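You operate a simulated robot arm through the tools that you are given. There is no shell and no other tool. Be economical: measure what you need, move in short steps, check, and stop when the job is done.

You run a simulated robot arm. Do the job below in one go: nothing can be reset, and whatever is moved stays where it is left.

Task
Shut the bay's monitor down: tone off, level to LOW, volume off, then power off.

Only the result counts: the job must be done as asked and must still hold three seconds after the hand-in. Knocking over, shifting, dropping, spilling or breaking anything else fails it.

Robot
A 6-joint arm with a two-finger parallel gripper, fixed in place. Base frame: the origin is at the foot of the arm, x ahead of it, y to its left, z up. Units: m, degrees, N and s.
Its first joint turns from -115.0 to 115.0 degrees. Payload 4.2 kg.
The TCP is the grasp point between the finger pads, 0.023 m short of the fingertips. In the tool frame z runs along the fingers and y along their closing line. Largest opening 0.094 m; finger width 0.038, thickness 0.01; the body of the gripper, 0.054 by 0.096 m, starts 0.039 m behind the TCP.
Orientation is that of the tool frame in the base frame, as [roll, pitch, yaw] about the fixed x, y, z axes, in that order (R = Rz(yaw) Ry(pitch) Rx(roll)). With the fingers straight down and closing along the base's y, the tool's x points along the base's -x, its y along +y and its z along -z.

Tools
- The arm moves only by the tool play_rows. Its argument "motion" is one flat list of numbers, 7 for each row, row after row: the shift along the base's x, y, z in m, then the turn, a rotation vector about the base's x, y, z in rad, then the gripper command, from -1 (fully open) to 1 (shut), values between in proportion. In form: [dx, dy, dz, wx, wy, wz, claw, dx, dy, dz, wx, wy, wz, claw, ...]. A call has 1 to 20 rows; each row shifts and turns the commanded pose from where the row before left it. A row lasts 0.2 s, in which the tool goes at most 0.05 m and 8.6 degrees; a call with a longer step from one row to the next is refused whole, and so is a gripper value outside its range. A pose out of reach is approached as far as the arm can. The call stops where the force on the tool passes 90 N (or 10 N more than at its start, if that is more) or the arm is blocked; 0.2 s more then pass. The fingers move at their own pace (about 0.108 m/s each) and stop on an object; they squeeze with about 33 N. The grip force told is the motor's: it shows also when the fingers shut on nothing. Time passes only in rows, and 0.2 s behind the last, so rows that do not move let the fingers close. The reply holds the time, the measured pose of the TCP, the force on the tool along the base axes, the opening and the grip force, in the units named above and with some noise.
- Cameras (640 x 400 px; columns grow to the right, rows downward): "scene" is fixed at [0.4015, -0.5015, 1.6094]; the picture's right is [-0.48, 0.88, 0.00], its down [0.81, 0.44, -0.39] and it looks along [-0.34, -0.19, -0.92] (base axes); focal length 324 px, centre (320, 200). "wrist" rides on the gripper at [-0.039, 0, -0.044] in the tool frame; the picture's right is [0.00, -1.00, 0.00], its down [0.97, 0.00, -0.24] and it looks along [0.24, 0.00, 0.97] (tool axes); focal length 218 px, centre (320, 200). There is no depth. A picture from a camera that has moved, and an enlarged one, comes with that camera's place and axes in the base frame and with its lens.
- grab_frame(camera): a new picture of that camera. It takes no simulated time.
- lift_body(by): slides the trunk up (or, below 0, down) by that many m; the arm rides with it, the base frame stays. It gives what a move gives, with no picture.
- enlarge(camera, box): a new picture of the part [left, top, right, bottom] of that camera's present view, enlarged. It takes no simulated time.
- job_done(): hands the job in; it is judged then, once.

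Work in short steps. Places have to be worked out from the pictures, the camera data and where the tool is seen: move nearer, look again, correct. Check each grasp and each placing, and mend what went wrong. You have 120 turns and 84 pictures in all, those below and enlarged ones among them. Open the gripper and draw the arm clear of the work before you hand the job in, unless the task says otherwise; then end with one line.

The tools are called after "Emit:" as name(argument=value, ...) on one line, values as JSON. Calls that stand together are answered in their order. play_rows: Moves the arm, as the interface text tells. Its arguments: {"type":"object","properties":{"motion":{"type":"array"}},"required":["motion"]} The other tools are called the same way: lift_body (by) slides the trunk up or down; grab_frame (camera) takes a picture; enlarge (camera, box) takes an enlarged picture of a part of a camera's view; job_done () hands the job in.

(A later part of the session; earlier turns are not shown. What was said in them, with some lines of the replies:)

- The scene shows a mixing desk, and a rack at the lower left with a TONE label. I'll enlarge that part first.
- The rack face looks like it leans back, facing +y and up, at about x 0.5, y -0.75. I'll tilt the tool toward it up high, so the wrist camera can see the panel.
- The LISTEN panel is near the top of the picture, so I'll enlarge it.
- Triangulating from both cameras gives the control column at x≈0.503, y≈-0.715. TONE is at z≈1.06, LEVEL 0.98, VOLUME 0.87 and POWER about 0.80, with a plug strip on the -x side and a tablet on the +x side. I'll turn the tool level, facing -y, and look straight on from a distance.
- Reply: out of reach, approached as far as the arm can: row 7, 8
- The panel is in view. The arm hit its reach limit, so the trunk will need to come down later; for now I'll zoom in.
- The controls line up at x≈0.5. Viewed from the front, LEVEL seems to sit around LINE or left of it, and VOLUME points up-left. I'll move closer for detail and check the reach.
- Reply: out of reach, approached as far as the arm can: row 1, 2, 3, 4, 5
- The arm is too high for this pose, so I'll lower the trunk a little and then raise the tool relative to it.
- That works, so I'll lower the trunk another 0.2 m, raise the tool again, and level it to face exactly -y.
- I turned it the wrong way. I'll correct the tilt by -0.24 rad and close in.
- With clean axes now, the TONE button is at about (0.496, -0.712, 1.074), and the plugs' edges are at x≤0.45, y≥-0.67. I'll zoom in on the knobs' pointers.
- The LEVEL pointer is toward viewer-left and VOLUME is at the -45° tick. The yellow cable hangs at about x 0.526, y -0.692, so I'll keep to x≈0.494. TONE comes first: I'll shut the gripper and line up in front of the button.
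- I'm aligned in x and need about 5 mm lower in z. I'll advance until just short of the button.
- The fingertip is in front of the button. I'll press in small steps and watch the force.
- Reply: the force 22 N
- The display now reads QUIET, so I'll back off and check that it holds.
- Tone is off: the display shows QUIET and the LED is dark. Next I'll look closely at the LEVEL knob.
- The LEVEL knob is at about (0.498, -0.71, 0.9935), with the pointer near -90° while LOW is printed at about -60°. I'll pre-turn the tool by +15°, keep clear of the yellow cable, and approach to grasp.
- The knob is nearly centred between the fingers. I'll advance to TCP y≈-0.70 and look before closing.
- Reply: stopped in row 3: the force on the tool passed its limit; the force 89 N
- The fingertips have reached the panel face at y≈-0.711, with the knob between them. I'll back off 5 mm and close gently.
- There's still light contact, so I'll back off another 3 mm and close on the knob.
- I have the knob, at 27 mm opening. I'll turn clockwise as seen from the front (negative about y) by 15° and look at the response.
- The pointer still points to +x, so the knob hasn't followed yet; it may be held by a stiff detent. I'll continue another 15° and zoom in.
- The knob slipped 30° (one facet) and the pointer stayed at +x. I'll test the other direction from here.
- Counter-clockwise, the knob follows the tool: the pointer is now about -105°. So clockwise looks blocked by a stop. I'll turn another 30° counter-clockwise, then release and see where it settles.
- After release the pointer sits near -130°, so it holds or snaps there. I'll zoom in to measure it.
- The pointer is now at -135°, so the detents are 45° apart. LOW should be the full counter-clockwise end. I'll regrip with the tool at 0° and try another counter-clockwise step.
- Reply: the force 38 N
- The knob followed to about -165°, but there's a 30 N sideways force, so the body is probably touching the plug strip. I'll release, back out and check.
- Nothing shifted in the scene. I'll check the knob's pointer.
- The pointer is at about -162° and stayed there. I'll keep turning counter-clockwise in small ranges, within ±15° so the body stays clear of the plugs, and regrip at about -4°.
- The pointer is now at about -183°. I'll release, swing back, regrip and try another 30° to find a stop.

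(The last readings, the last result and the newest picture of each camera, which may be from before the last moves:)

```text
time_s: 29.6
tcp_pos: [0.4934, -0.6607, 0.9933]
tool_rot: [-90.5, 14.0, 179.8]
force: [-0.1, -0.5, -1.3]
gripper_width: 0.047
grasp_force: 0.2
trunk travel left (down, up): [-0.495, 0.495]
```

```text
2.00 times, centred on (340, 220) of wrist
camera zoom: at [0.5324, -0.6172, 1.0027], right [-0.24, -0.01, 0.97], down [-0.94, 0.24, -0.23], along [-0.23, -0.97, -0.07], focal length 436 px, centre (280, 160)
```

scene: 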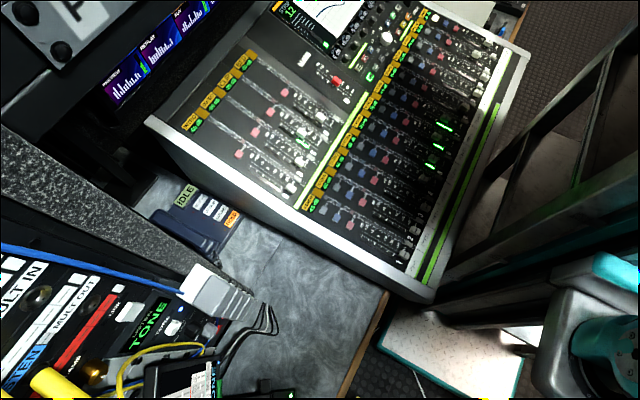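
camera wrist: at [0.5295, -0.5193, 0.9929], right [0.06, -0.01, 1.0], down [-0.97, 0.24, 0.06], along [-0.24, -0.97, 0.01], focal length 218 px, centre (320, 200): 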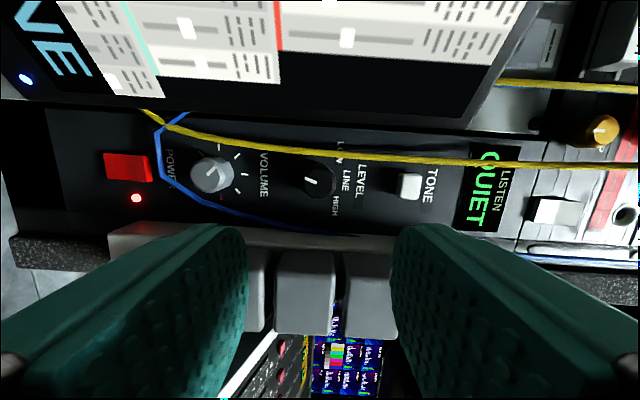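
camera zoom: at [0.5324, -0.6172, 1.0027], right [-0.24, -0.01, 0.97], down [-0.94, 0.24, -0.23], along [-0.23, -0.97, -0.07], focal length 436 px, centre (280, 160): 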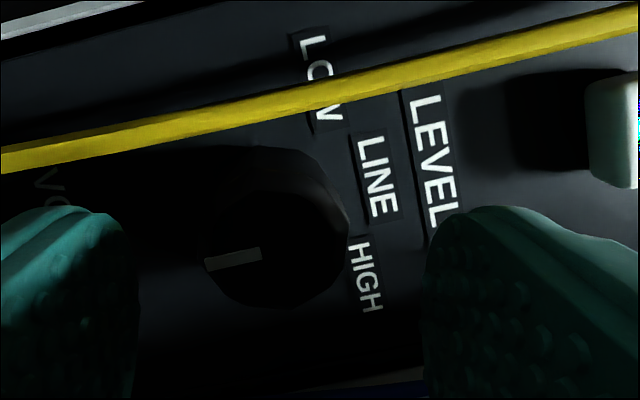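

The pointer is around -177°. I'll regrip and turn another 29° counter-clockwise to feel for a stop.

Emit:
play_rows(motion=[0, -0.012, 0, 0, 0, 0, 0, 0, -0.013, 0, 0, 0, 0, 0, 0, 0, 0, 0, 0, 0, 0.5, 0, 0, 0, 0, 0, 0, 0.9, 0, 0, 0, 0, 0, 0, 1])

Emit:
play_rows(motion=[0, 0, 0.0005, 0, 0.13, 0, 1, 0, 0, 0.0005, 0, 0.13, 0, 1, 0, 0, 0.0005, 0, 0.13, 0, 1, 0, 0, 0.0003, 0, 0.13, 0, 1])

Emit:
enlarge(camera="wrist", box=[220, 120, 460, 320])

```text
time_s: 30.8
tcp_pos: [0.4933, -0.6879, 0.9927]
tool_rot: [-90.7, 13.9, 179.7]
force: [-3.7, 1.6, -9.1]
gripper_width: 0.027
grasp_force: 44.9
trunk travel left (down, up): [-0.495, 0.495]
```

```text
time_s: 31.8
tcp_pos: [0.494, -0.6864, 0.9942]
tool_rot: [-90.5, -15.8, 179.8]
force: [1.3, -2.0, -10.1]
gripper_width: 0.0271
grasp_force: 45.3
trunk travel left (down, up): [-0.495, 0.495]
```

```text
2.00 times, centred on (340, 220) of wrist
camera zoom: at [0.5319, -0.6431, 0.984], right [0.27, -0.01, 0.96], down [-0.93, 0.24, 0.27], along [-0.24, -0.97, 0.06], focal length 436 px, centre (280, 160)
```

zoom: 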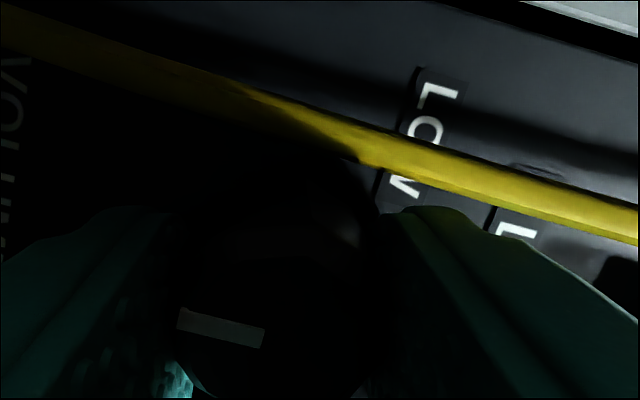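

The pointer again reads about -182° and the grip slipped a facet, so this is the counter-clockwise stop. The travel is 90° in all, with a middle detent at -135°. The cap's mark is offset from the labels, so by direction of travel the counter-clockwise end is LOW. I'll release and check the resting position.

Emit:
play_rows(motion=[0, 0, 0, 0, 0, 0, 0.2, 0, 0.01, 0, 0, 0, 0, 0, 0, 0.03, 0, 0, -0.13, 0, 0, 0, 0.04, 0, 0, -0.14, 0, 0, 0, 0.04, 0, 0, 0, 0, 0])

Emit:
grab_frame(camera="wrist")

Emit:
enlarge(camera="wrist", box=[270, 130, 390, 230])

```text
time_s: 33.0
tcp_pos: [0.4951, -0.569, 0.9989]
tool_rot: [-90.5, -0.3, 179.8]
force: [0.1, -1.0, -0.2]
gripper_width: 0.0472
grasp_force: 0.1
trunk travel left (down, up): [-0.495, 0.495]
```

```text
40 pictures are left
camera wrist: at [0.5338, -0.5242, 0.9989], right [0.0, -0.01, 1.0], down [-0.97, 0.24, 0.01], along [-0.24, -0.97, -0.01], focal length 218 px, centre (320, 200)
```

wrist: 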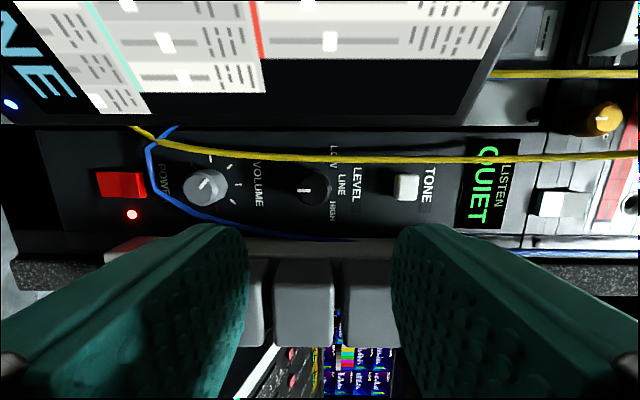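

```text
4.00 times, centred on (330, 180) of wrist
camera zoom: at [0.5338, -0.5242, 0.9989], right [0.0, -0.01, 1.0], down [-0.97, 0.24, 0.01], along [-0.24, -0.97, -0.01], focal length 873 px, centre (280, 280)
```

zoom: 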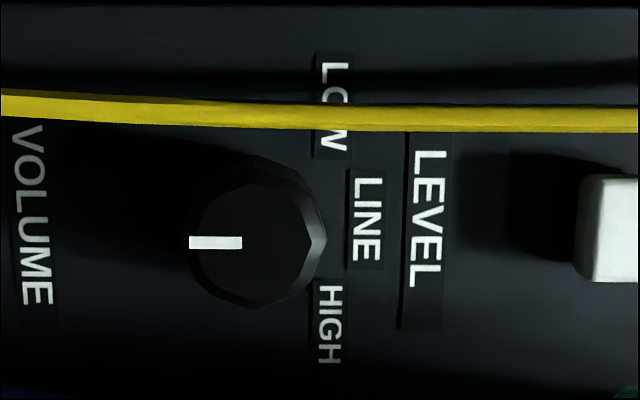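

LEVEL now rests at the counter-clockwise stop. Next is VOLUME, so I'll look at the knob and the blue cable next to it.

Emit:
enlarge(camera="wrist", box=[80, 110, 260, 240])

```text
3.08 times, centred on (170, 175) of wrist
camera zoom: at [0.5338, -0.5242, 0.9989], right [0.0, -0.01, 1.0], down [-0.97, 0.24, 0.01], along [-0.24, -0.97, -0.01], focal length 672 px, centre (782, 277)
```

zoom: 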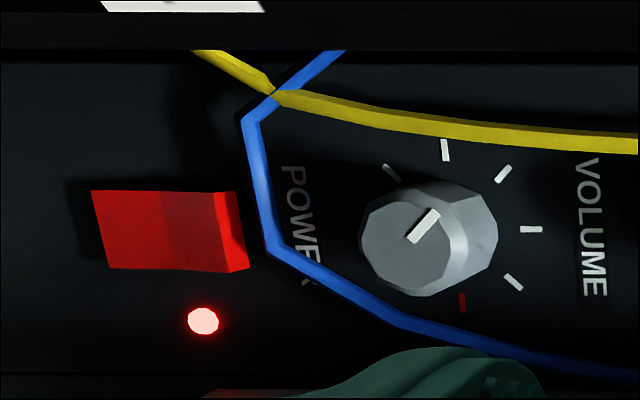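

VOLUME is at about (0.502, ~-0.69, 0.904), and the blue cable passes about 22 mm from its axis, roughly 16 mm off the panel. Gripping around the knob risks hitting the cables, so I'll try pressing shut fingertips on the knob face and twisting counter-clockwise. First I'll line up at a tool angle of -22°.

Emit:
play_rows(motion=[0.0017, 0, -0.024, 0, -0.13, 0, 1, 0.0017, 0, -0.024, 0, -0.13, 0, 1, 0.0017, 0, -0.024, 0, -0.125, 0, 1, 0.0018, -0.01, -0.0229, 0, 0, 0, 1, 0, -0.04, 0, 0, 0, 0, 1])

Emit:
grab_frame(camera="wrist")

```text
time_s: 34.2
tcp_pos: [0.5019, -0.6178, 0.9023]
tool_rot: [-90.5, 21.8, 180.0]
force: [0.0, 0.2, -0.5]
gripper_width: 0.0
grasp_force: 32.4
trunk travel left (down, up): [-0.495, 0.495]
```

```text
37 pictures are left
camera wrist: at [0.5389, -0.5733, 0.9161], right [-0.37, -0.01, 0.93], down [-0.9, 0.24, -0.36], along [-0.22, -0.97, -0.1], focal length 218 px, centre (320, 200)
```

wrist: 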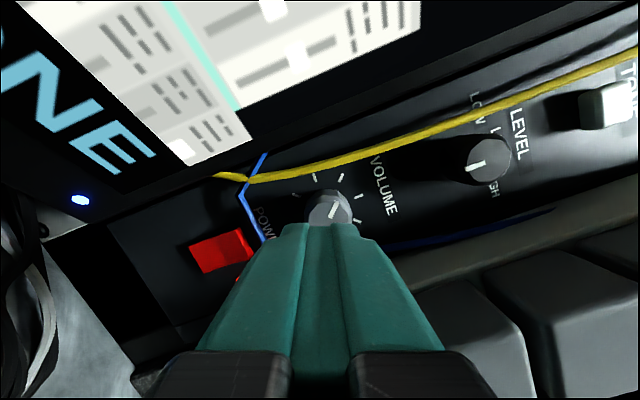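

The knob is about 3 mm up from the tip axis. I'll correct that and creep in to contact.

Emit:
play_rows(motion=[-0.001, -0.02, 0.0035, 0, 0, 0, 1, 0, -0.02, 0, 0, 0, 0, 1, 0, -0.006, 0, 0, 0, 0, 1, 0, -0.004, 0, 0, 0, 0, 1])

Emit:
grab_frame(camera="wrist")

```text
time_s: 35.2
tcp_pos: [0.5, -0.6652, 0.9045]
tool_rot: [-90.6, 21.5, 179.8]
force: [-16.7, 58.6, -1.8]
gripper_width: 0.0
grasp_force: 33.2
trunk travel left (down, up): [-0.495, 0.495]
```

```text
36 pictures are left
camera wrist: at [0.537, -0.6204, 0.9193], right [-0.37, -0.01, 0.93], down [-0.9, 0.24, -0.35], along [-0.22, -0.97, -0.1], focal length 218 px, centre (320, 200)
```

wrist: 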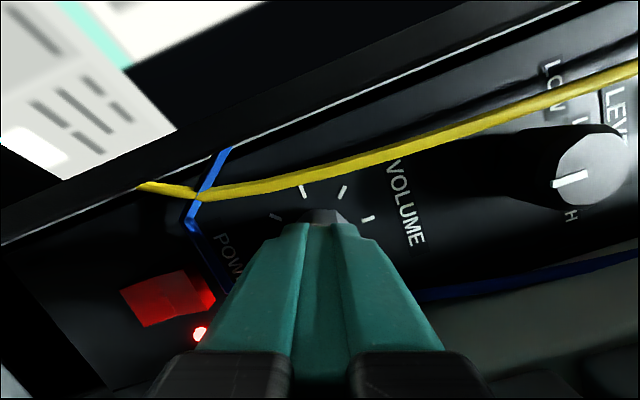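

It's in contact at about 59 N with the tip at y -0.688. I'll twist about 43° counter-clockwise.

Emit:
play_rows(motion=[0, 0, 0, 0, 0.125, 0, 1, 0, 0, 0, 0, 0.125, 0, 1, 0, 0, 0, 0, 0.125, 0, 1, 0, 0, 0, 0, 0.125, 0, 1, 0, 0, 0, 0, 0.125, 0, 1, 0, 0, 0, 0, 0.125, 0, 1])

Emit:
play_rows(motion=[0, 0.01, 0, 0, 0, 0, 1, 0, 0.04, 0, 0, 0, 0, 1, 0, 0.02, 0.01, 0, -0.125, 0, 1, 0, 0.02, 0.01, 0, -0.125, 0, 1, 0, 0, 0, 0, -0.125, 0, 1])

Emit:
grab_frame(camera="wrist")

```text
time_s: 36.6
tcp_pos: [0.5005, -0.6648, 0.905]
tool_rot: [-90.4, -21.4, 179.9]
force: [-2.3, 60.8, -5.2]
gripper_width: 0.0002
grasp_force: 33.0
trunk travel left (down, up): [-0.495, 0.495]
```

```text
time_s: 37.8
tcp_pos: [0.4998, -0.5772, 0.9234]
tool_rot: [-90.4, 0.4, 179.8]
force: [-0.1, 1.1, -0.1]
gripper_width: 0.0002
grasp_force: 32.7
trunk travel left (down, up): [-0.495, 0.495]
```

```text
35 pictures are left
camera wrist: at [0.5394, -0.5333, 0.9238], right [-0.01, -0.01, 1.0], down [-0.97, 0.24, 0.0], along [-0.24, -0.97, -0.01], focal length 218 px, centre (320, 200)
```

wrist: 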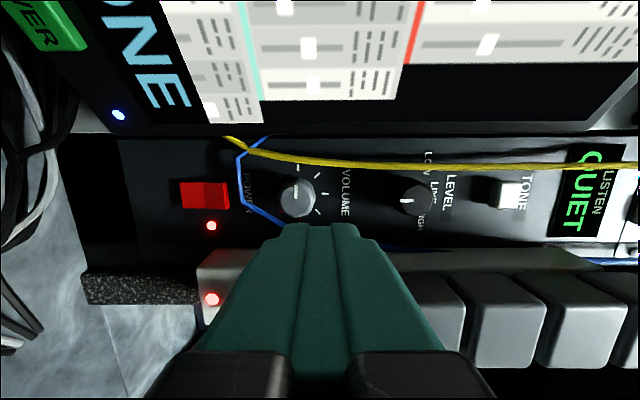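

It worked: the VOLUME pointer went from about -45° to -90°. I'll repeat the stroke.

Emit:
play_rows(motion=[0, -0.02, -0.01, 0, -0.13, 0, 1, 0, -0.02, -0.008, 0, -0.13, 0, 1, 0, -0.02, 0, 0, -0.125, 0, 1, 0, -0.023, 0, 0, 0, 0, 1, 0, -0.007, 0, 0, 0, 0, 1])

Emit:
play_rows(motion=[0, 0, 0, 0, 0.125, 0, 1, 0, 0, 0, 0, 0.125, 0, 1, 0, 0, 0, 0, 0.125, 0, 1, 0, 0, 0, 0, 0.125, 0, 1, 0, 0, 0, 0, 0.125, 0, 1, 0, 0, 0, 0, 0.125, 0, 1])

Emit:
play_rows(motion=[0, 0.01, 0, 0, 0, 0, 1, 0, 0.04, 0, 0, 0, 0, 1, 0, 0.02, 0.01, 0, -0.125, 0, 1, 0, 0.02, 0.01, 0, -0.125, 0, 1, 0, 0, 0, 0, -0.125, 0, 1])

Emit:
enlarge(camera="wrist", box=[160, 120, 360, 240])

```text
time_s: 39.0
tcp_pos: [0.5009, -0.6646, 0.906]
tool_rot: [-90.6, 22.1, 179.7]
force: [-20.0, 66.3, -2.8]
gripper_width: 0.0001
grasp_force: 33.0
trunk travel left (down, up): [-0.495, 0.495]
```

```text
time_s: 40.4
tcp_pos: [0.5007, -0.665, 0.9053]
tool_rot: [-90.5, -20.9, 180.0]
force: [2.5, 59.5, -15.3]
gripper_width: 0.0
grasp_force: 33.1
trunk travel left (down, up): [-0.495, 0.495]
```

```text
time_s: 41.6
tcp_pos: [0.4998, -0.5758, 0.9258]
tool_rot: [-90.4, 0.9, 179.9]
force: [-0.3, 0.1, -0.1]
gripper_width: 0.0
grasp_force: 33.3
trunk travel left (down, up): [-0.495, 0.495]
```

```text
3.20 times, centred on (260, 180) of wrist
camera zoom: at [0.5394, -0.5319, 0.9265], right [-0.02, -0.01, 1.0], down [-0.97, 0.24, -0.01], along [-0.24, -0.97, -0.01], focal length 698 px, centre (512, 264)
```

zoom: 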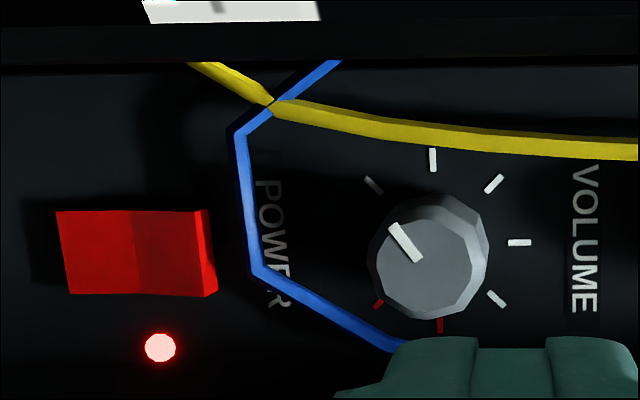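

VOLUME is at about -128°, near the -135° minimum tick. I'll do one more short stroke to seat it at the stop.

Emit:
play_rows(motion=[0, -0.02, -0.01, 0, -0.13, 0, 1, 0, -0.02, -0.01, 0, -0.07, 0, 1, 0, -0.02, 0, 0, 0, 0, 1, 0, -0.023, 0, 0, 0, 0, 1, 0, -0.007, 0, 0, 0, 0, 1])

Emit:
play_rows(motion=[0, 0, 0, 0, 0.125, 0, 1, 0, 0, 0, 0, 0.125, 0, 1, 0, 0, 0, 0, 0.125, 0, 1])

Emit:
play_rows(motion=[0, 0.01, 0, 0, 0, 0, 1, 0, 0.04, 0, 0, 0, 0, 1, 0, 0.02, 0.01, 0, -0.1, 0, 1, 0, 0.02, 0.01, 0, -0.1, 0, 1, 0, 0, 0, 0, 0, 0, 1])

Emit:
enlarge(camera="wrist", box=[160, 120, 360, 240])

```text
time_s: 42.8
tcp_pos: [0.5003, -0.6647, 0.9048]
tool_rot: [-90.5, 12.1, 179.9]
force: [-11.5, 41.5, -1.6]
gripper_width: 0.0
grasp_force: 32.7
trunk travel left (down, up): [-0.495, 0.495]
```

```text
time_s: 43.6
tcp_pos: [0.4996, -0.6639, 0.9054]
tool_rot: [-90.7, -9.4, 179.9]
force: [-9.7, 54.9, -11.4]
gripper_width: 0.0
grasp_force: 33.1
trunk travel left (down, up): [-0.495, 0.495]
```

```text
time_s: 44.8
tcp_pos: [0.4997, -0.5744, 0.9281]
tool_rot: [-90.4, 2.3, 179.8]
force: [0.1, 0.0, -0.4]
gripper_width: 0.0002
grasp_force: 33.0
trunk travel left (down, up): [-0.495, 0.495]
```

```text
3.20 times, centred on (260, 180) of wrist
camera zoom: at [0.5388, -0.5316, 0.9302], right [-0.04, -0.01, 1.0], down [-0.97, 0.24, -0.04], along [-0.24, -0.97, -0.02], focal length 698 px, centre (512, 264)
```

zoom: 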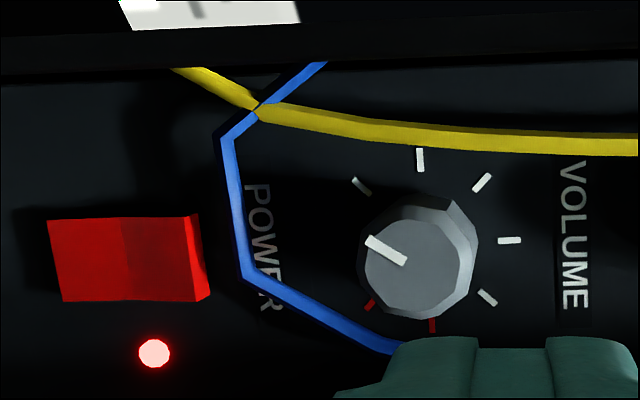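

It went past the tick to about -150° with no stop seen yet. I'll do one more short stroke to see if that is the end stop.

Emit:
play_rows(motion=[0, -0.02, -0.01, 0, -0.13, 0, 1, 0, -0.02, -0.012, 0, -0.07, 0, 1, 0, -0.02, 0, 0, 0, 0, 1, 0, -0.023, 0, 0, 0, 0, 1, 0, -0.007, 0, 0, 0, 0, 1])

Emit:
play_rows(motion=[0, 0, 0, 0, 0.125, 0, 1, 0, 0, 0, 0, 0.125, 0, 1, 0, 0, 0, 0, 0.125, 0, 1])

Emit:
play_rows(motion=[0, 0.01, 0, 0, 0, 0, 1, 0, 0.04, 0, 0, 0, 0, 1, 0, 0.02, 0.01, 0, -0.1, 0, 1, 0, 0.02, 0.01, 0, -0.08, 0, 1, 0, 0, 0, 0, 0, 0, 1])

Emit:
enlarge(camera="wrist", box=[160, 120, 360, 240])

```text
time_s: 46.0
tcp_pos: [0.5002, -0.6647, 0.9052]
tool_rot: [-90.5, 13.7, 179.9]
force: [-8.1, 27.4, -0.3]
gripper_width: 0.0
grasp_force: 33.3
trunk travel left (down, up): [-0.495, 0.495]
```

```text
time_s: 46.8
tcp_pos: [0.4998, -0.6648, 0.9043]
tool_rot: [-90.4, -7.9, 180.0]
force: [-5.8, 53.3, -2.3]
gripper_width: 0.0
grasp_force: 32.8
trunk travel left (down, up): [-0.495, 0.495]
```

```text
time_s: 48.0
tcp_pos: [0.4998, -0.5728, 0.9238]
tool_rot: [-90.5, 2.6, 179.9]
force: [0.3, 0.2, 0.1]
gripper_width: 0.0001
grasp_force: 32.9
trunk travel left (down, up): [-0.495, 0.495]
```

```text
3.20 times, centred on (260, 180) of wrist
camera zoom: at [0.5393, -0.5299, 0.9251], right [-0.05, -0.01, 1.0], down [-0.97, 0.24, -0.04], along [-0.24, -0.97, -0.02], focal length 698 px, centre (512, 264)
```

zoom: 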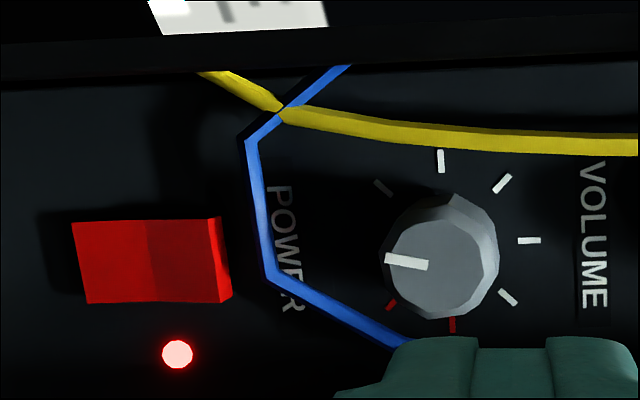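

VOLUME is at about -168° and still moving with no stop, so its cap mark may be offset as well. I'll continue counter-clockwise with a full stroke to find the stop.

Emit:
play_rows(motion=[0, -0.02, -0.009, 0, -0.13, 0, 1, 0, -0.02, -0.009, 0, -0.13, 0, 1, 0, -0.02, 0, 0, -0.13, 0, 1, 0, -0.023, 0, 0, 0, 0, 1, 0, -0.008, 0, 0, 0, 0, 1])

Emit:
play_rows(motion=[0, 0, 0, 0, 0.125, 0, 1, 0, 0, 0, 0, 0.125, 0, 1, 0, 0, 0, 0, 0.125, 0, 1, 0, 0, 0, 0, 0.125, 0, 1, 0, 0, 0, 0, 0.125, 0, 1, 0, 0, 0, 0, 0.125, 0, 1])

Emit:
play_rows(motion=[0, 0.01, 0, 0, 0, 0, 1, 0, 0.04, 0, 0, 0, 0, 1, 0, 0.02, 0.01, 0, -0.125, 0, 1, 0, 0.02, 0.01, 0, -0.125, 0, 1, 0, 0, 0, 0, -0.1, 0, 1])

Emit:
enlarge(camera="wrist", box=[160, 120, 360, 240])

```text
time_s: 49.2
tcp_pos: [0.4987, -0.6643, 0.9056]
tool_rot: [-90.7, 24.5, 179.7]
force: [-28.8, 87.0, -5.0]
gripper_width: 0.0
grasp_force: 32.9
trunk travel left (down, up): [-0.495, 0.495]
```

```text
time_s: 50.0
tcp_pos: [0.4997, -0.664, 0.906]
tool_rot: [-90.8, 5.5, 179.8]
force: [-23.0, 101.3, 6.5]
gripper_width: 0.0
grasp_force: 32.9
trunk travel left (down, up): [-0.495, 0.495]
stopped in row 3: the force on the tool passed its limit (the readings are from after the stop); the commanded pose is now the measured one
```

```text
time_s: 51.1
tcp_pos: [0.498, -0.5774, 0.923]
tool_rot: [-91.0, 25.9, 179.7]
force: [0.7, 0.8, 0.1]
gripper_width: 0.0
grasp_force: 32.9
trunk travel left (down, up): [-0.495, 0.495]
```

```text
3.20 times, centred on (260, 180) of wrist
camera zoom: at [0.5336, -0.5343, 0.9402], right [-0.44, -0.01, 0.9], down [-0.87, 0.24, -0.42], along [-0.21, -0.97, -0.12], focal length 698 px, centre (512, 264)
```

zoom: 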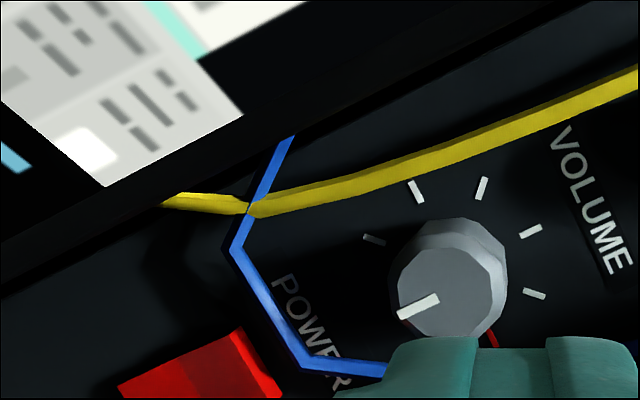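

The press was too hard and it stopped early. The pointer reads about -176°. I'll do another stroke with a lighter press.

Emit:
play_rows(motion=[0.002, -0.04, -0.018, 0, 0.03, 0, 1, 0, -0.024, 0, 0, 0, 0, 1, 0, -0.018, 0, 0, 0, 0, 1, 0, -0.006, 0, 0, 0, 0, 1])

Emit:
play_rows(motion=[0, 0, 0, 0, 0.125, 0, 1, 0, 0, 0, 0, 0.125, 0, 1, 0, 0, 0, 0, 0.125, 0, 1, 0, 0, 0, 0, 0.125, 0, 1, 0, 0, 0, 0, 0.125, 0, 1, 0, 0, 0, 0, 0.125, 0, 1])

Emit:
play_rows(motion=[0, 0.01, 0, 0, 0, 0, 1, 0, 0.04, 0, 0, 0, 0, 1, 0, 0.02, 0.01, 0, -0.125, 0, 1, 0, 0.02, 0.01, 0, -0.125, 0, 1, 0, 0, 0, 0, -0.1, 0, 1])

Emit:
enlarge(camera="wrist", box=[160, 120, 360, 240])

```text
time_s: 52.1
tcp_pos: [0.5, -0.6644, 0.9069]
tool_rot: [-91.0, 23.8, 179.8]
force: [-16.5, 61.0, -1.0]
gripper_width: 0.0001
grasp_force: 33.3
trunk travel left (down, up): [-0.495, 0.495]
```

```text
time_s: 52.8
tcp_pos: [0.4988, -0.6638, 0.9068]
tool_rot: [-90.9, 7.9, 179.7]
force: [-26.6, 114.4, 8.6]
gripper_width: 0.0
grasp_force: 33.4
trunk travel left (down, up): [-0.495, 0.495]
stopped in row 3: the force on the tool passed its limit (the readings are from after the stop); the commanded pose is now the measured one
```

```text
time_s: 54.0
tcp_pos: [0.4988, -0.5795, 0.9252]
tool_rot: [-91.0, 28.4, 179.7]
force: [1.1, 0.1, -1.2]
gripper_width: 0.0
grasp_force: 32.8
trunk travel left (down, up): [-0.495, 0.495]
```

```text
3.20 times, centred on (260, 180) of wrist
camera zoom: at [0.533, -0.5358, 0.9447], right [-0.47, -0.02, 0.88], down [-0.86, 0.25, -0.46], along [-0.21, -0.97, -0.13], focal length 698 px, centre (512, 264)
```

zoom: 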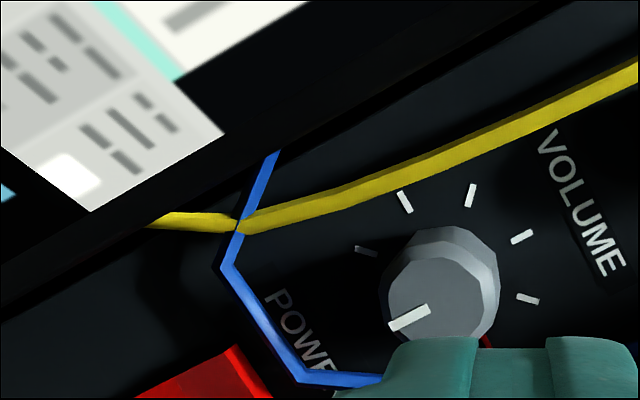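

The pointer hasn't moved again (about -175 to -180°) and the force climbed against it, so this is the VOLUME off stop. I'll straighten the tool, move down toward POWER and view both.

Emit:
play_rows(motion=[0.001, 0, -0.018, 0, 0.125, 0, 1, 0.001, 0, -0.018, 0, 0.125, 0, 1, 0.001, 0, -0.018, 0, 0.125, 0, 1, 0.001, 0, -0.018, 0, 0.12, 0, 1])

Emit:
enlarge(camera="wrist", box=[200, 100, 440, 250])

```text
time_s: 55.0
tcp_pos: [0.5032, -0.5821, 0.8551]
tool_rot: [-90.8, -0.3, 179.6]
force: [0.0, 0.3, -0.5]
gripper_width: 0.0
grasp_force: 33.1
trunk travel left (down, up): [-0.495, 0.495]
```

```text
2.67 times, centred on (320, 175) of wrist
camera zoom: at [0.5419, -0.538, 0.8544], right [0.01, -0.02, 1.0], down [-0.97, 0.25, 0.01], along [-0.25, -0.97, -0.01], focal length 582 px, centre (320, 267)
```

zoom: 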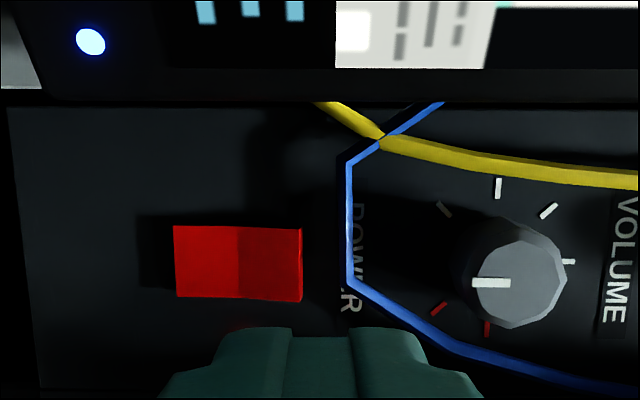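

VOLUME's pointer is exactly at its end stop. The POWER rocker spans z≈0.815–0.850 at x≈0.503, and its lower half sticks out. I'll bring the closed fingertip in front of the lower half.

Emit:
play_rows(motion=[0, -0.02, -0.017, 0.013, 0, 0, 1, 0, -0.03, -0.016, 0, 0, 0, 1, 0, -0.02, 0, 0, 0, 0, 1])

Emit:
grab_frame(camera="wrist")

```text
time_s: 55.8
tcp_pos: [0.502, -0.6512, 0.8204]
tool_rot: [-91.7, -0.1, 179.8]
force: [0.8, -0.4, 0.3]
gripper_width: 0.0
grasp_force: 32.9
trunk travel left (down, up): [-0.495, 0.495]
```

```text
28 pictures are left
camera wrist: at [0.5415, -0.6071, 0.8208], right [0.0, -0.03, 1.0], down [-0.97, 0.25, 0.01], along [-0.25, -0.97, -0.03], focal length 218 px, centre (320, 200)
```

wrist: 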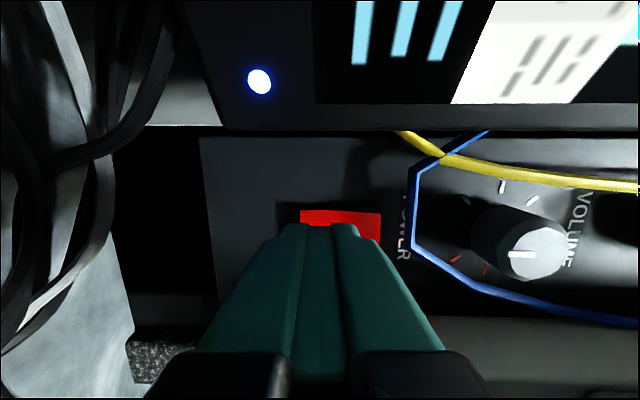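

The tip is aligned with the lower half. I'll press in small steps.

Emit:
play_rows(motion=[0, -0.005, 0, 0, 0, 0, 1, 0, -0.005, 0, 0, 0, 0, 1, 0, -0.004, 0, 0, 0, 0, 1])

Emit:
grab_frame(camera="wrist")

```text
time_s: 56.6
tcp_pos: [0.504, -0.665, 0.8189]
tool_rot: [-91.6, -0.3, 179.6]
force: [0.4, -0.7, -0.6]
gripper_width: 0.0002
grasp_force: 33.4
trunk travel left (down, up): [-0.495, 0.495]
```

```text
27 pictures are left
camera wrist: at [0.5427, -0.6208, 0.82], right [0.0, -0.03, 1.0], down [-0.97, 0.25, 0.01], along [-0.25, -0.97, -0.03], focal length 218 px, centre (320, 200)
```

wrist: 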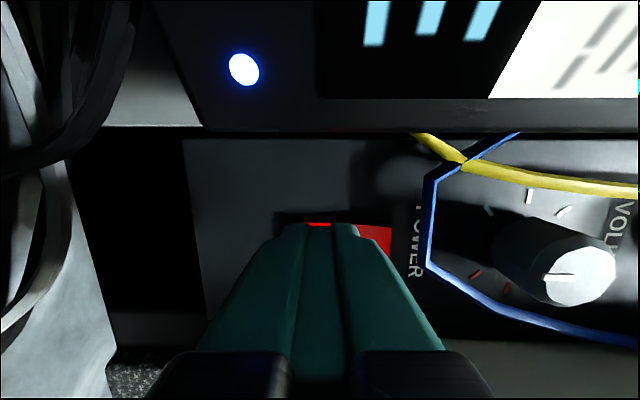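

There's no contact yet, so I'll keep creeping in.

Emit:
play_rows(motion=[0, -0.004, 0, 0, 0, 0, 1, 0, -0.003, 0, 0, 0, 0, 1, 0, -0.003, 0, 0, 0, 0, 1])

Emit:
grab_frame(camera="wrist")

```text
time_s: 57.4
tcp_pos: [0.5029, -0.6741, 0.8184]
tool_rot: [-91.6, -0.3, 179.7]
force: [-0.2, 1.1, -0.1]
gripper_width: 0.0002
grasp_force: 33.5
trunk travel left (down, up): [-0.495, 0.495]
```

```text
26 pictures are left
camera wrist: at [0.5427, -0.63, 0.8194], right [0.0, -0.03, 1.0], down [-0.97, 0.25, 0.01], along [-0.25, -0.97, -0.03], focal length 218 px, centre (320, 200)
```

wrist: 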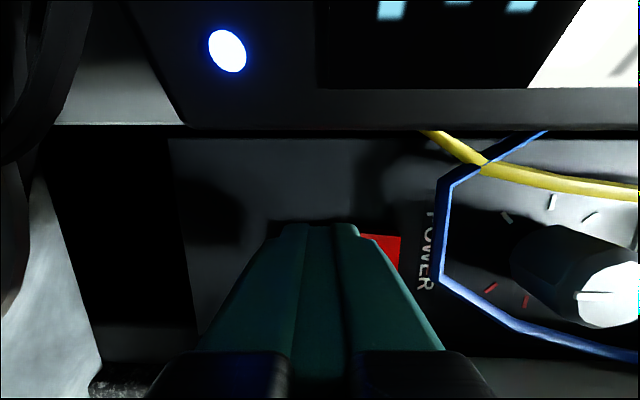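

Emit:
play_rows(motion=[0, -0.003, 0, 0, 0, 0, 1, 0, -0.003, 0, 0, 0, 0, 1, 0, -0.003, 0, 0, 0, 0, 1])

Emit:
grab_frame(camera="wrist")

```text
time_s: 58.2
tcp_pos: [0.5035, -0.6839, 0.8194]
tool_rot: [-91.7, -0.3, 179.7]
force: [-4.0, 26.2, -0.8]
gripper_width: 0.0001
grasp_force: 33.0
trunk travel left (down, up): [-0.495, 0.495]
```

```text
25 pictures are left
camera wrist: at [0.5421, -0.6378, 0.8203], right [0.01, -0.03, 1.0], down [-0.97, 0.24, 0.01], along [-0.25, -0.97, -0.03], focal length 218 px, centre (320, 200)
```

wrist: 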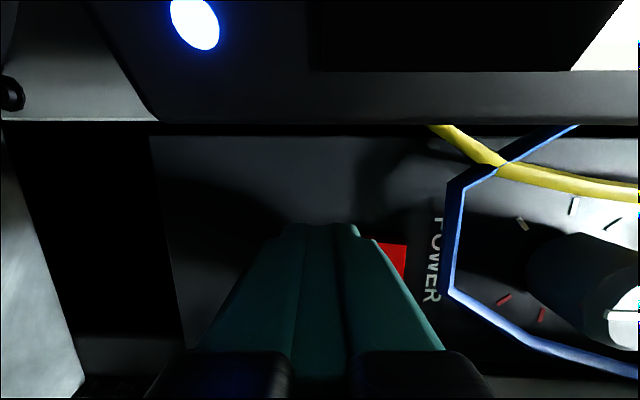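

That was a 26 N contact. I'll back off and check the LED and display.

Emit:
play_rows(motion=[0, 0.01, 0, 0, 0, 0, 1, 0, 0.03, 0, 0, 0, 0, 1, 0, 0.04, 0.01, 0, 0, 0, 1, 0, 0.04, 0.03, 0, 0, 0, 1, 0, 0.02, 0.04, 0, 0, 0, 1])

Emit:
grab_frame(camera="wrist")

Emit:
enlarge(camera="wrist", box=[170, 110, 330, 240])

```text
time_s: 59.4
tcp_pos: [0.5037, -0.5409, 0.903]
tool_rot: [-91.7, -0.2, 179.6]
force: [0.6, -0.9, -0.7]
gripper_width: 0.0002
grasp_force: 33.3
trunk travel left (down, up): [-0.495, 0.495]
```

```text
24 pictures are left
camera wrist: at [0.5427, -0.4963, 0.9038], right [0.0, -0.03, 1.0], down [-0.97, 0.25, 0.01], along [-0.25, -0.97, -0.03], focal length 218 px, centre (320, 200)
```

wrist: 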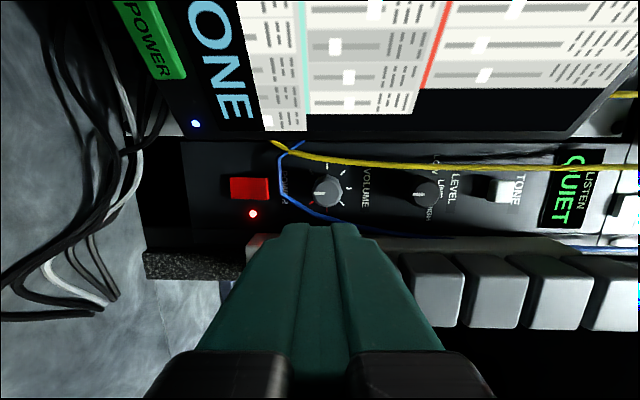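

```text
3.08 times, centred on (250, 175) of wrist
camera zoom: at [0.5427, -0.4963, 0.9038], right [0.0, -0.03, 1.0], down [-0.97, 0.25, 0.01], along [-0.25, -0.97, -0.03], focal length 672 px, centre (535, 277)
```

zoom: 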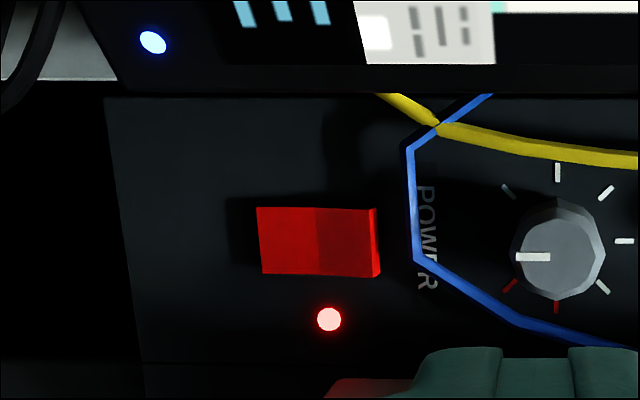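

The LED is still lit. The lower half was already in (contact near the panel face), and the upper half sticks out. I'll line up with the upper half at z≈0.840, below the blue cable at 0.863.

Emit:
play_rows(motion=[0, -0.01, -0.032, -0.03, 0, 0, 1, 0, -0.04, -0.0305, 0, 0, 0, 1, 0, -0.04, 0, 0, 0, 0, 1, 0, -0.03, 0, 0, 0, 0, 1])

Emit:
grab_frame(camera="wrist")

```text
refused: row 2 steps farther than a row can; nothing moved
```

```text
22 pictures are left
camera wrist: at [0.5427, -0.4963, 0.9038], right [0.0, -0.03, 1.0], down [-0.97, 0.25, 0.01], along [-0.25, -0.97, -0.03], focal length 218 px, centre (320, 200)
```

wrist: 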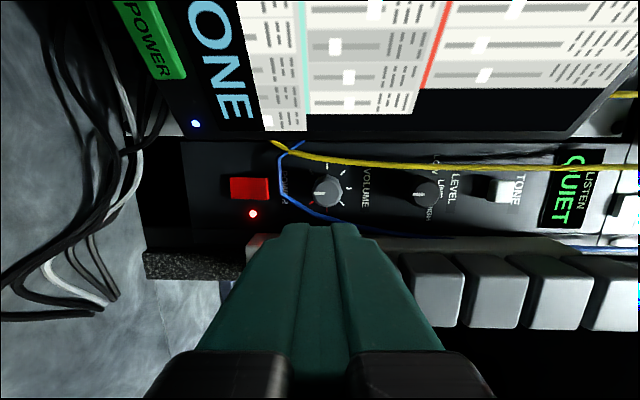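

That call was refused because one step was slightly too long, so I'll use smaller steps.

Emit:
play_rows(motion=[0, -0.01, -0.032, -0.03, 0, 0, 1, 0, -0.03, -0.0305, 0, 0, 0, 1, 0, -0.04, 0, 0, 0, 0, 1, 0, -0.035, 0, 0, 0, 0, 1])

Emit:
grab_frame(camera="wrist")

```text
time_s: 60.4
tcp_pos: [0.5034, -0.6576, 0.8358]
tool_rot: [-89.9, -0.2, 179.7]
force: [0.3, -0.6, 0.1]
gripper_width: 0.0
grasp_force: 32.8
trunk travel left (down, up): [-0.495, 0.495]
```

```text
21 pictures are left
camera wrist: at [0.5434, -0.6132, 0.8354], right [0.0, 0.0, 1.0], down [-0.97, 0.25, 0.0], along [-0.25, -0.97, 0.0], focal length 218 px, centre (320, 200)
```

wrist: 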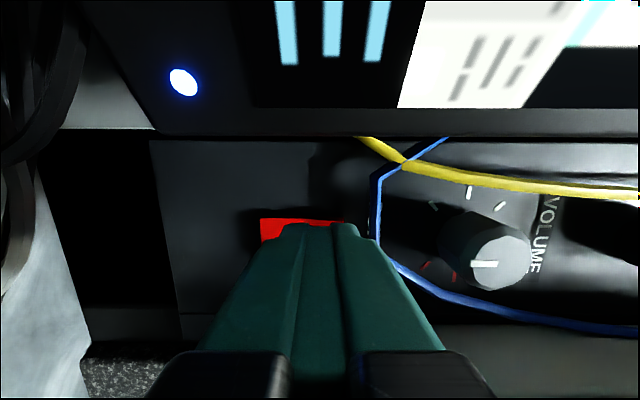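

The upper half is centred at about z 0.837, and the cable is at about 0.857. I'll creep in.

Emit:
play_rows(motion=[0, -0.005, 0.001, 0, 0, 0, 1, 0, -0.004, 0.001, 0, 0, 0, 1, 0, -0.004, 0, 0, 0, 0, 1])

Emit:
play_rows(motion=[0, -0.003, 0, 0, 0, 0, 1, 0, -0.003, 0, 0, 0, 0, 1])

Emit:
grab_frame(camera="wrist")

```text
time_s: 61.2
tcp_pos: [0.5026, -0.671, 0.8395]
tool_rot: [-89.9, -0.2, 179.7]
force: [0.6, 0.1, -0.2]
gripper_width: 0.0
grasp_force: 33.1
trunk travel left (down, up): [-0.495, 0.495]
```

```text
time_s: 61.8
tcp_pos: [0.503, -0.6768, 0.8391]
tool_rot: [-90.1, -0.2, 179.6]
force: [0.2, -0.1, -0.4]
gripper_width: 0.0001
grasp_force: 33.4
trunk travel left (down, up): [-0.495, 0.495]
```

```text
20 pictures are left
camera wrist: at [0.5433, -0.6335, 0.8394], right [0.0, 0.0, 1.0], down [-0.97, 0.25, 0.0], along [-0.25, -0.97, 0.0], focal length 218 px, centre (320, 200)
```

wrist: 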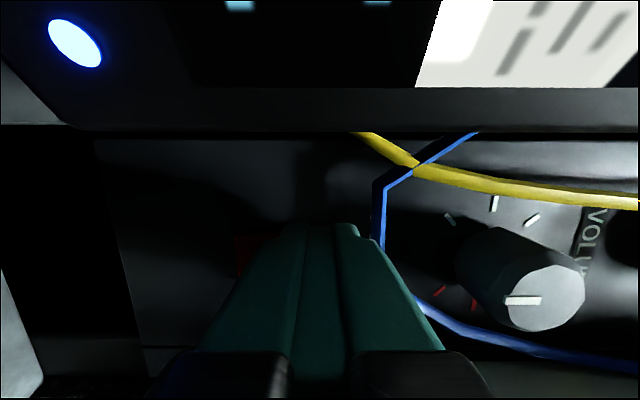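

Emit:
play_rows(motion=[0, -0.003, 0, 0, 0, 0, 1, 0, -0.003, 0, 0, 0, 0, 1])

Emit:
grab_frame(camera="wrist")

```text
time_s: 62.4
tcp_pos: [0.5028, -0.6831, 0.8406]
tool_rot: [-89.8, -0.4, 179.7]
force: [-5.6, 25.3, 4.2]
gripper_width: 0.0
grasp_force: 32.8
trunk travel left (down, up): [-0.495, 0.495]
```

```text
19 pictures are left
camera wrist: at [0.5433, -0.6384, 0.8393], right [0.0, 0.0, 1.0], down [-0.97, 0.25, 0.0], along [-0.25, -0.97, 0.0], focal length 218 px, centre (320, 200)
```

wrist: 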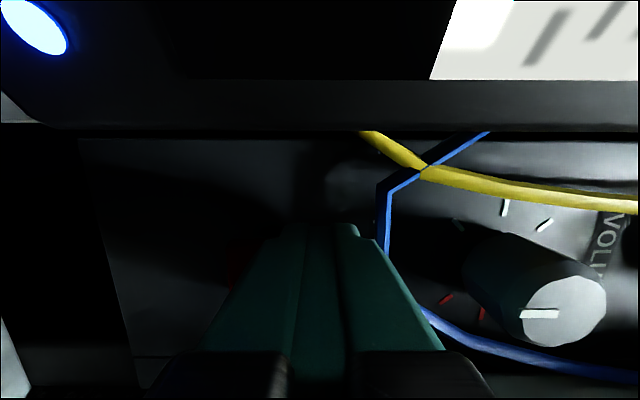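

There's contact at 25 N. I'll back off and look.

Emit:
play_rows(motion=[0, 0.01, 0, 0, 0, 0, 1, 0, 0.03, 0, 0, 0, 0, 1, 0, 0.04, 0, 0, 0, 0, 1, 0, 0.03, 0.03, 0, 0, 0, 1])

Emit:
enlarge(camera="wrist", box=[180, 110, 420, 260])

```text
time_s: 63.4
tcp_pos: [0.5024, -0.5739, 0.8724]
tool_rot: [-90.0, -0.1, 179.7]
force: [0.0, -0.1, -0.4]
gripper_width: 0.0003
grasp_force: 33.4
trunk travel left (down, up): [-0.495, 0.495]
```

```text
2.67 times, centred on (300, 185) of wrist
camera zoom: at [0.5429, -0.5301, 0.8713], right [0.0, 0.0, 1.0], down [-0.97, 0.25, 0.0], along [-0.25, -0.97, 0.0], focal length 582 px, centre (373, 240)
```

zoom: 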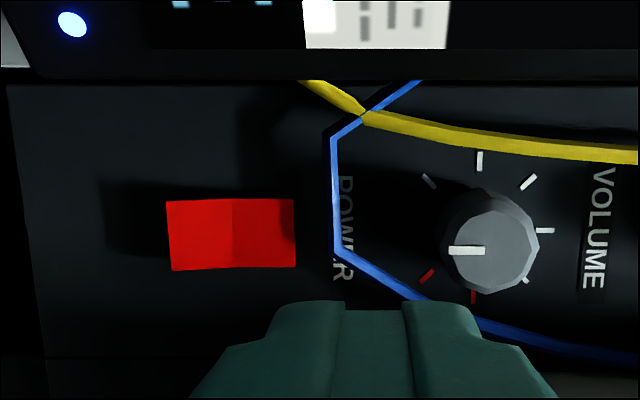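

The rocker has flipped and the red LED looks dark. I'll back out further to confirm with the display.

Emit:
play_rows(motion=[0, 0.04, 0.025, 0, 0, 0, 1, 0, 0.04, 0.025, 0, 0, 0, 1, 0, 0.03, 0.025, 0, 0, 0, 1, 0, 0.03, 0.03, 0, 0, 0, 1])

Emit:
enlarge(camera="wrist", box=[180, 120, 420, 270])

Emit:
grab_frame(camera="scene")

```text
time_s: 64.4
tcp_pos: [0.5057, -0.4373, 0.979]
tool_rot: [-90.5, -0.2, 179.8]
force: [0.3, -0.4, 0.8]
gripper_width: 0.0
grasp_force: 33.1
out of reach, approached as far as the arm can: row 3, 4
trunk travel left (down, up): [-0.495, 0.495]
```

```text
2.67 times, centred on (300, 195) of wrist
camera zoom: at [0.5446, -0.3935, 0.9796], right [0.0, -0.01, 1.0], down [-0.97, 0.24, 0.01], along [-0.24, -0.97, -0.01], focal length 582 px, centre (373, 213)
```

zoom: 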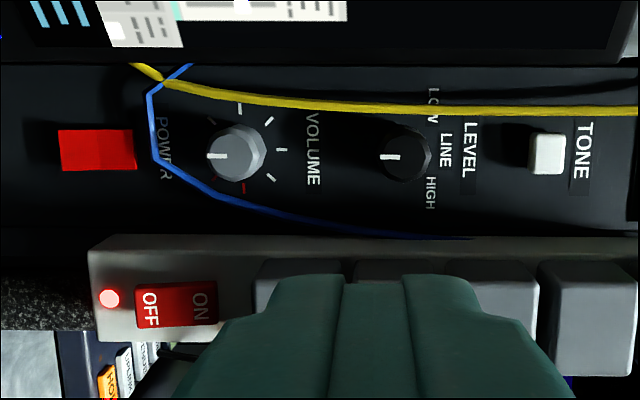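

```text
16 pictures are left
```

scene: 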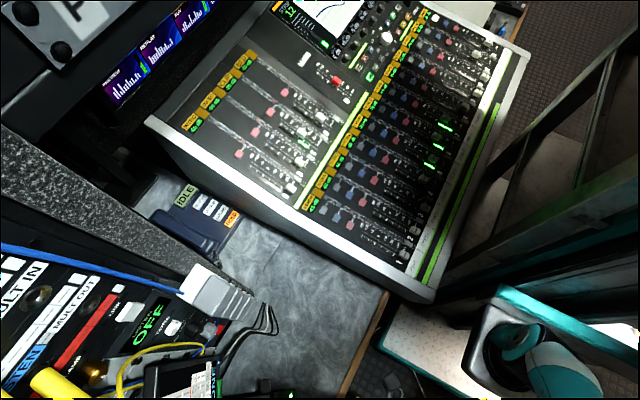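

The display reads OFF, the LED is dark and the plug strip is untouched. Both knobs rest at the zero end of their travel. I'll open the gripper, take one last close look, and then finish.

Emit:
play_rows(motion=[0, 0.02, 0.02, 0, 0, 0, -1, 0, 0.02, 0.02, 0, 0, 0, -1, 0, 0, 0, 0, 0, 0, -1])

Emit:
enlarge(camera="scene", box=[100, 260, 300, 400])

```text
time_s: 65.2
tcp_pos: [0.5042, -0.414, 1.0247]
tool_rot: [-90.2, -0.1, 179.9]
force: [-0.7, -0.1, -0.2]
gripper_width: 0.0941
grasp_force: 0.0
out of reach, approached as far as the arm can: row 1, 2
trunk travel left (down, up): [-0.495, 0.495]
```

```text
2.86 times, centred on (200, 330) of scene
camera zoom: at [0.4015, -0.5015, 1.6094], right [-0.48, 0.88, 0.0], down [0.81, 0.44, -0.39], along [-0.34, -0.19, -0.92], focal length 925 px, centre (663, -171)
```

zoom: 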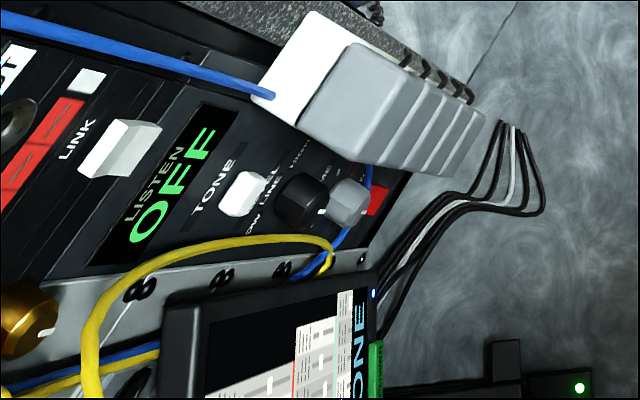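

The display reads OFF, nothing else has moved, and the arm is clear with the gripper open, so I'm handing in.

Emit:
job_done()

```text
The job is handed in.
```

I shut the LISTEN monitor down in the order you asked: tone off, level to LOW, volume off, then power off. Its display now reads OFF, and I set LEVEL and VOLUME by their counter-clockwise end stops because their marks don't line up with the printed labels.
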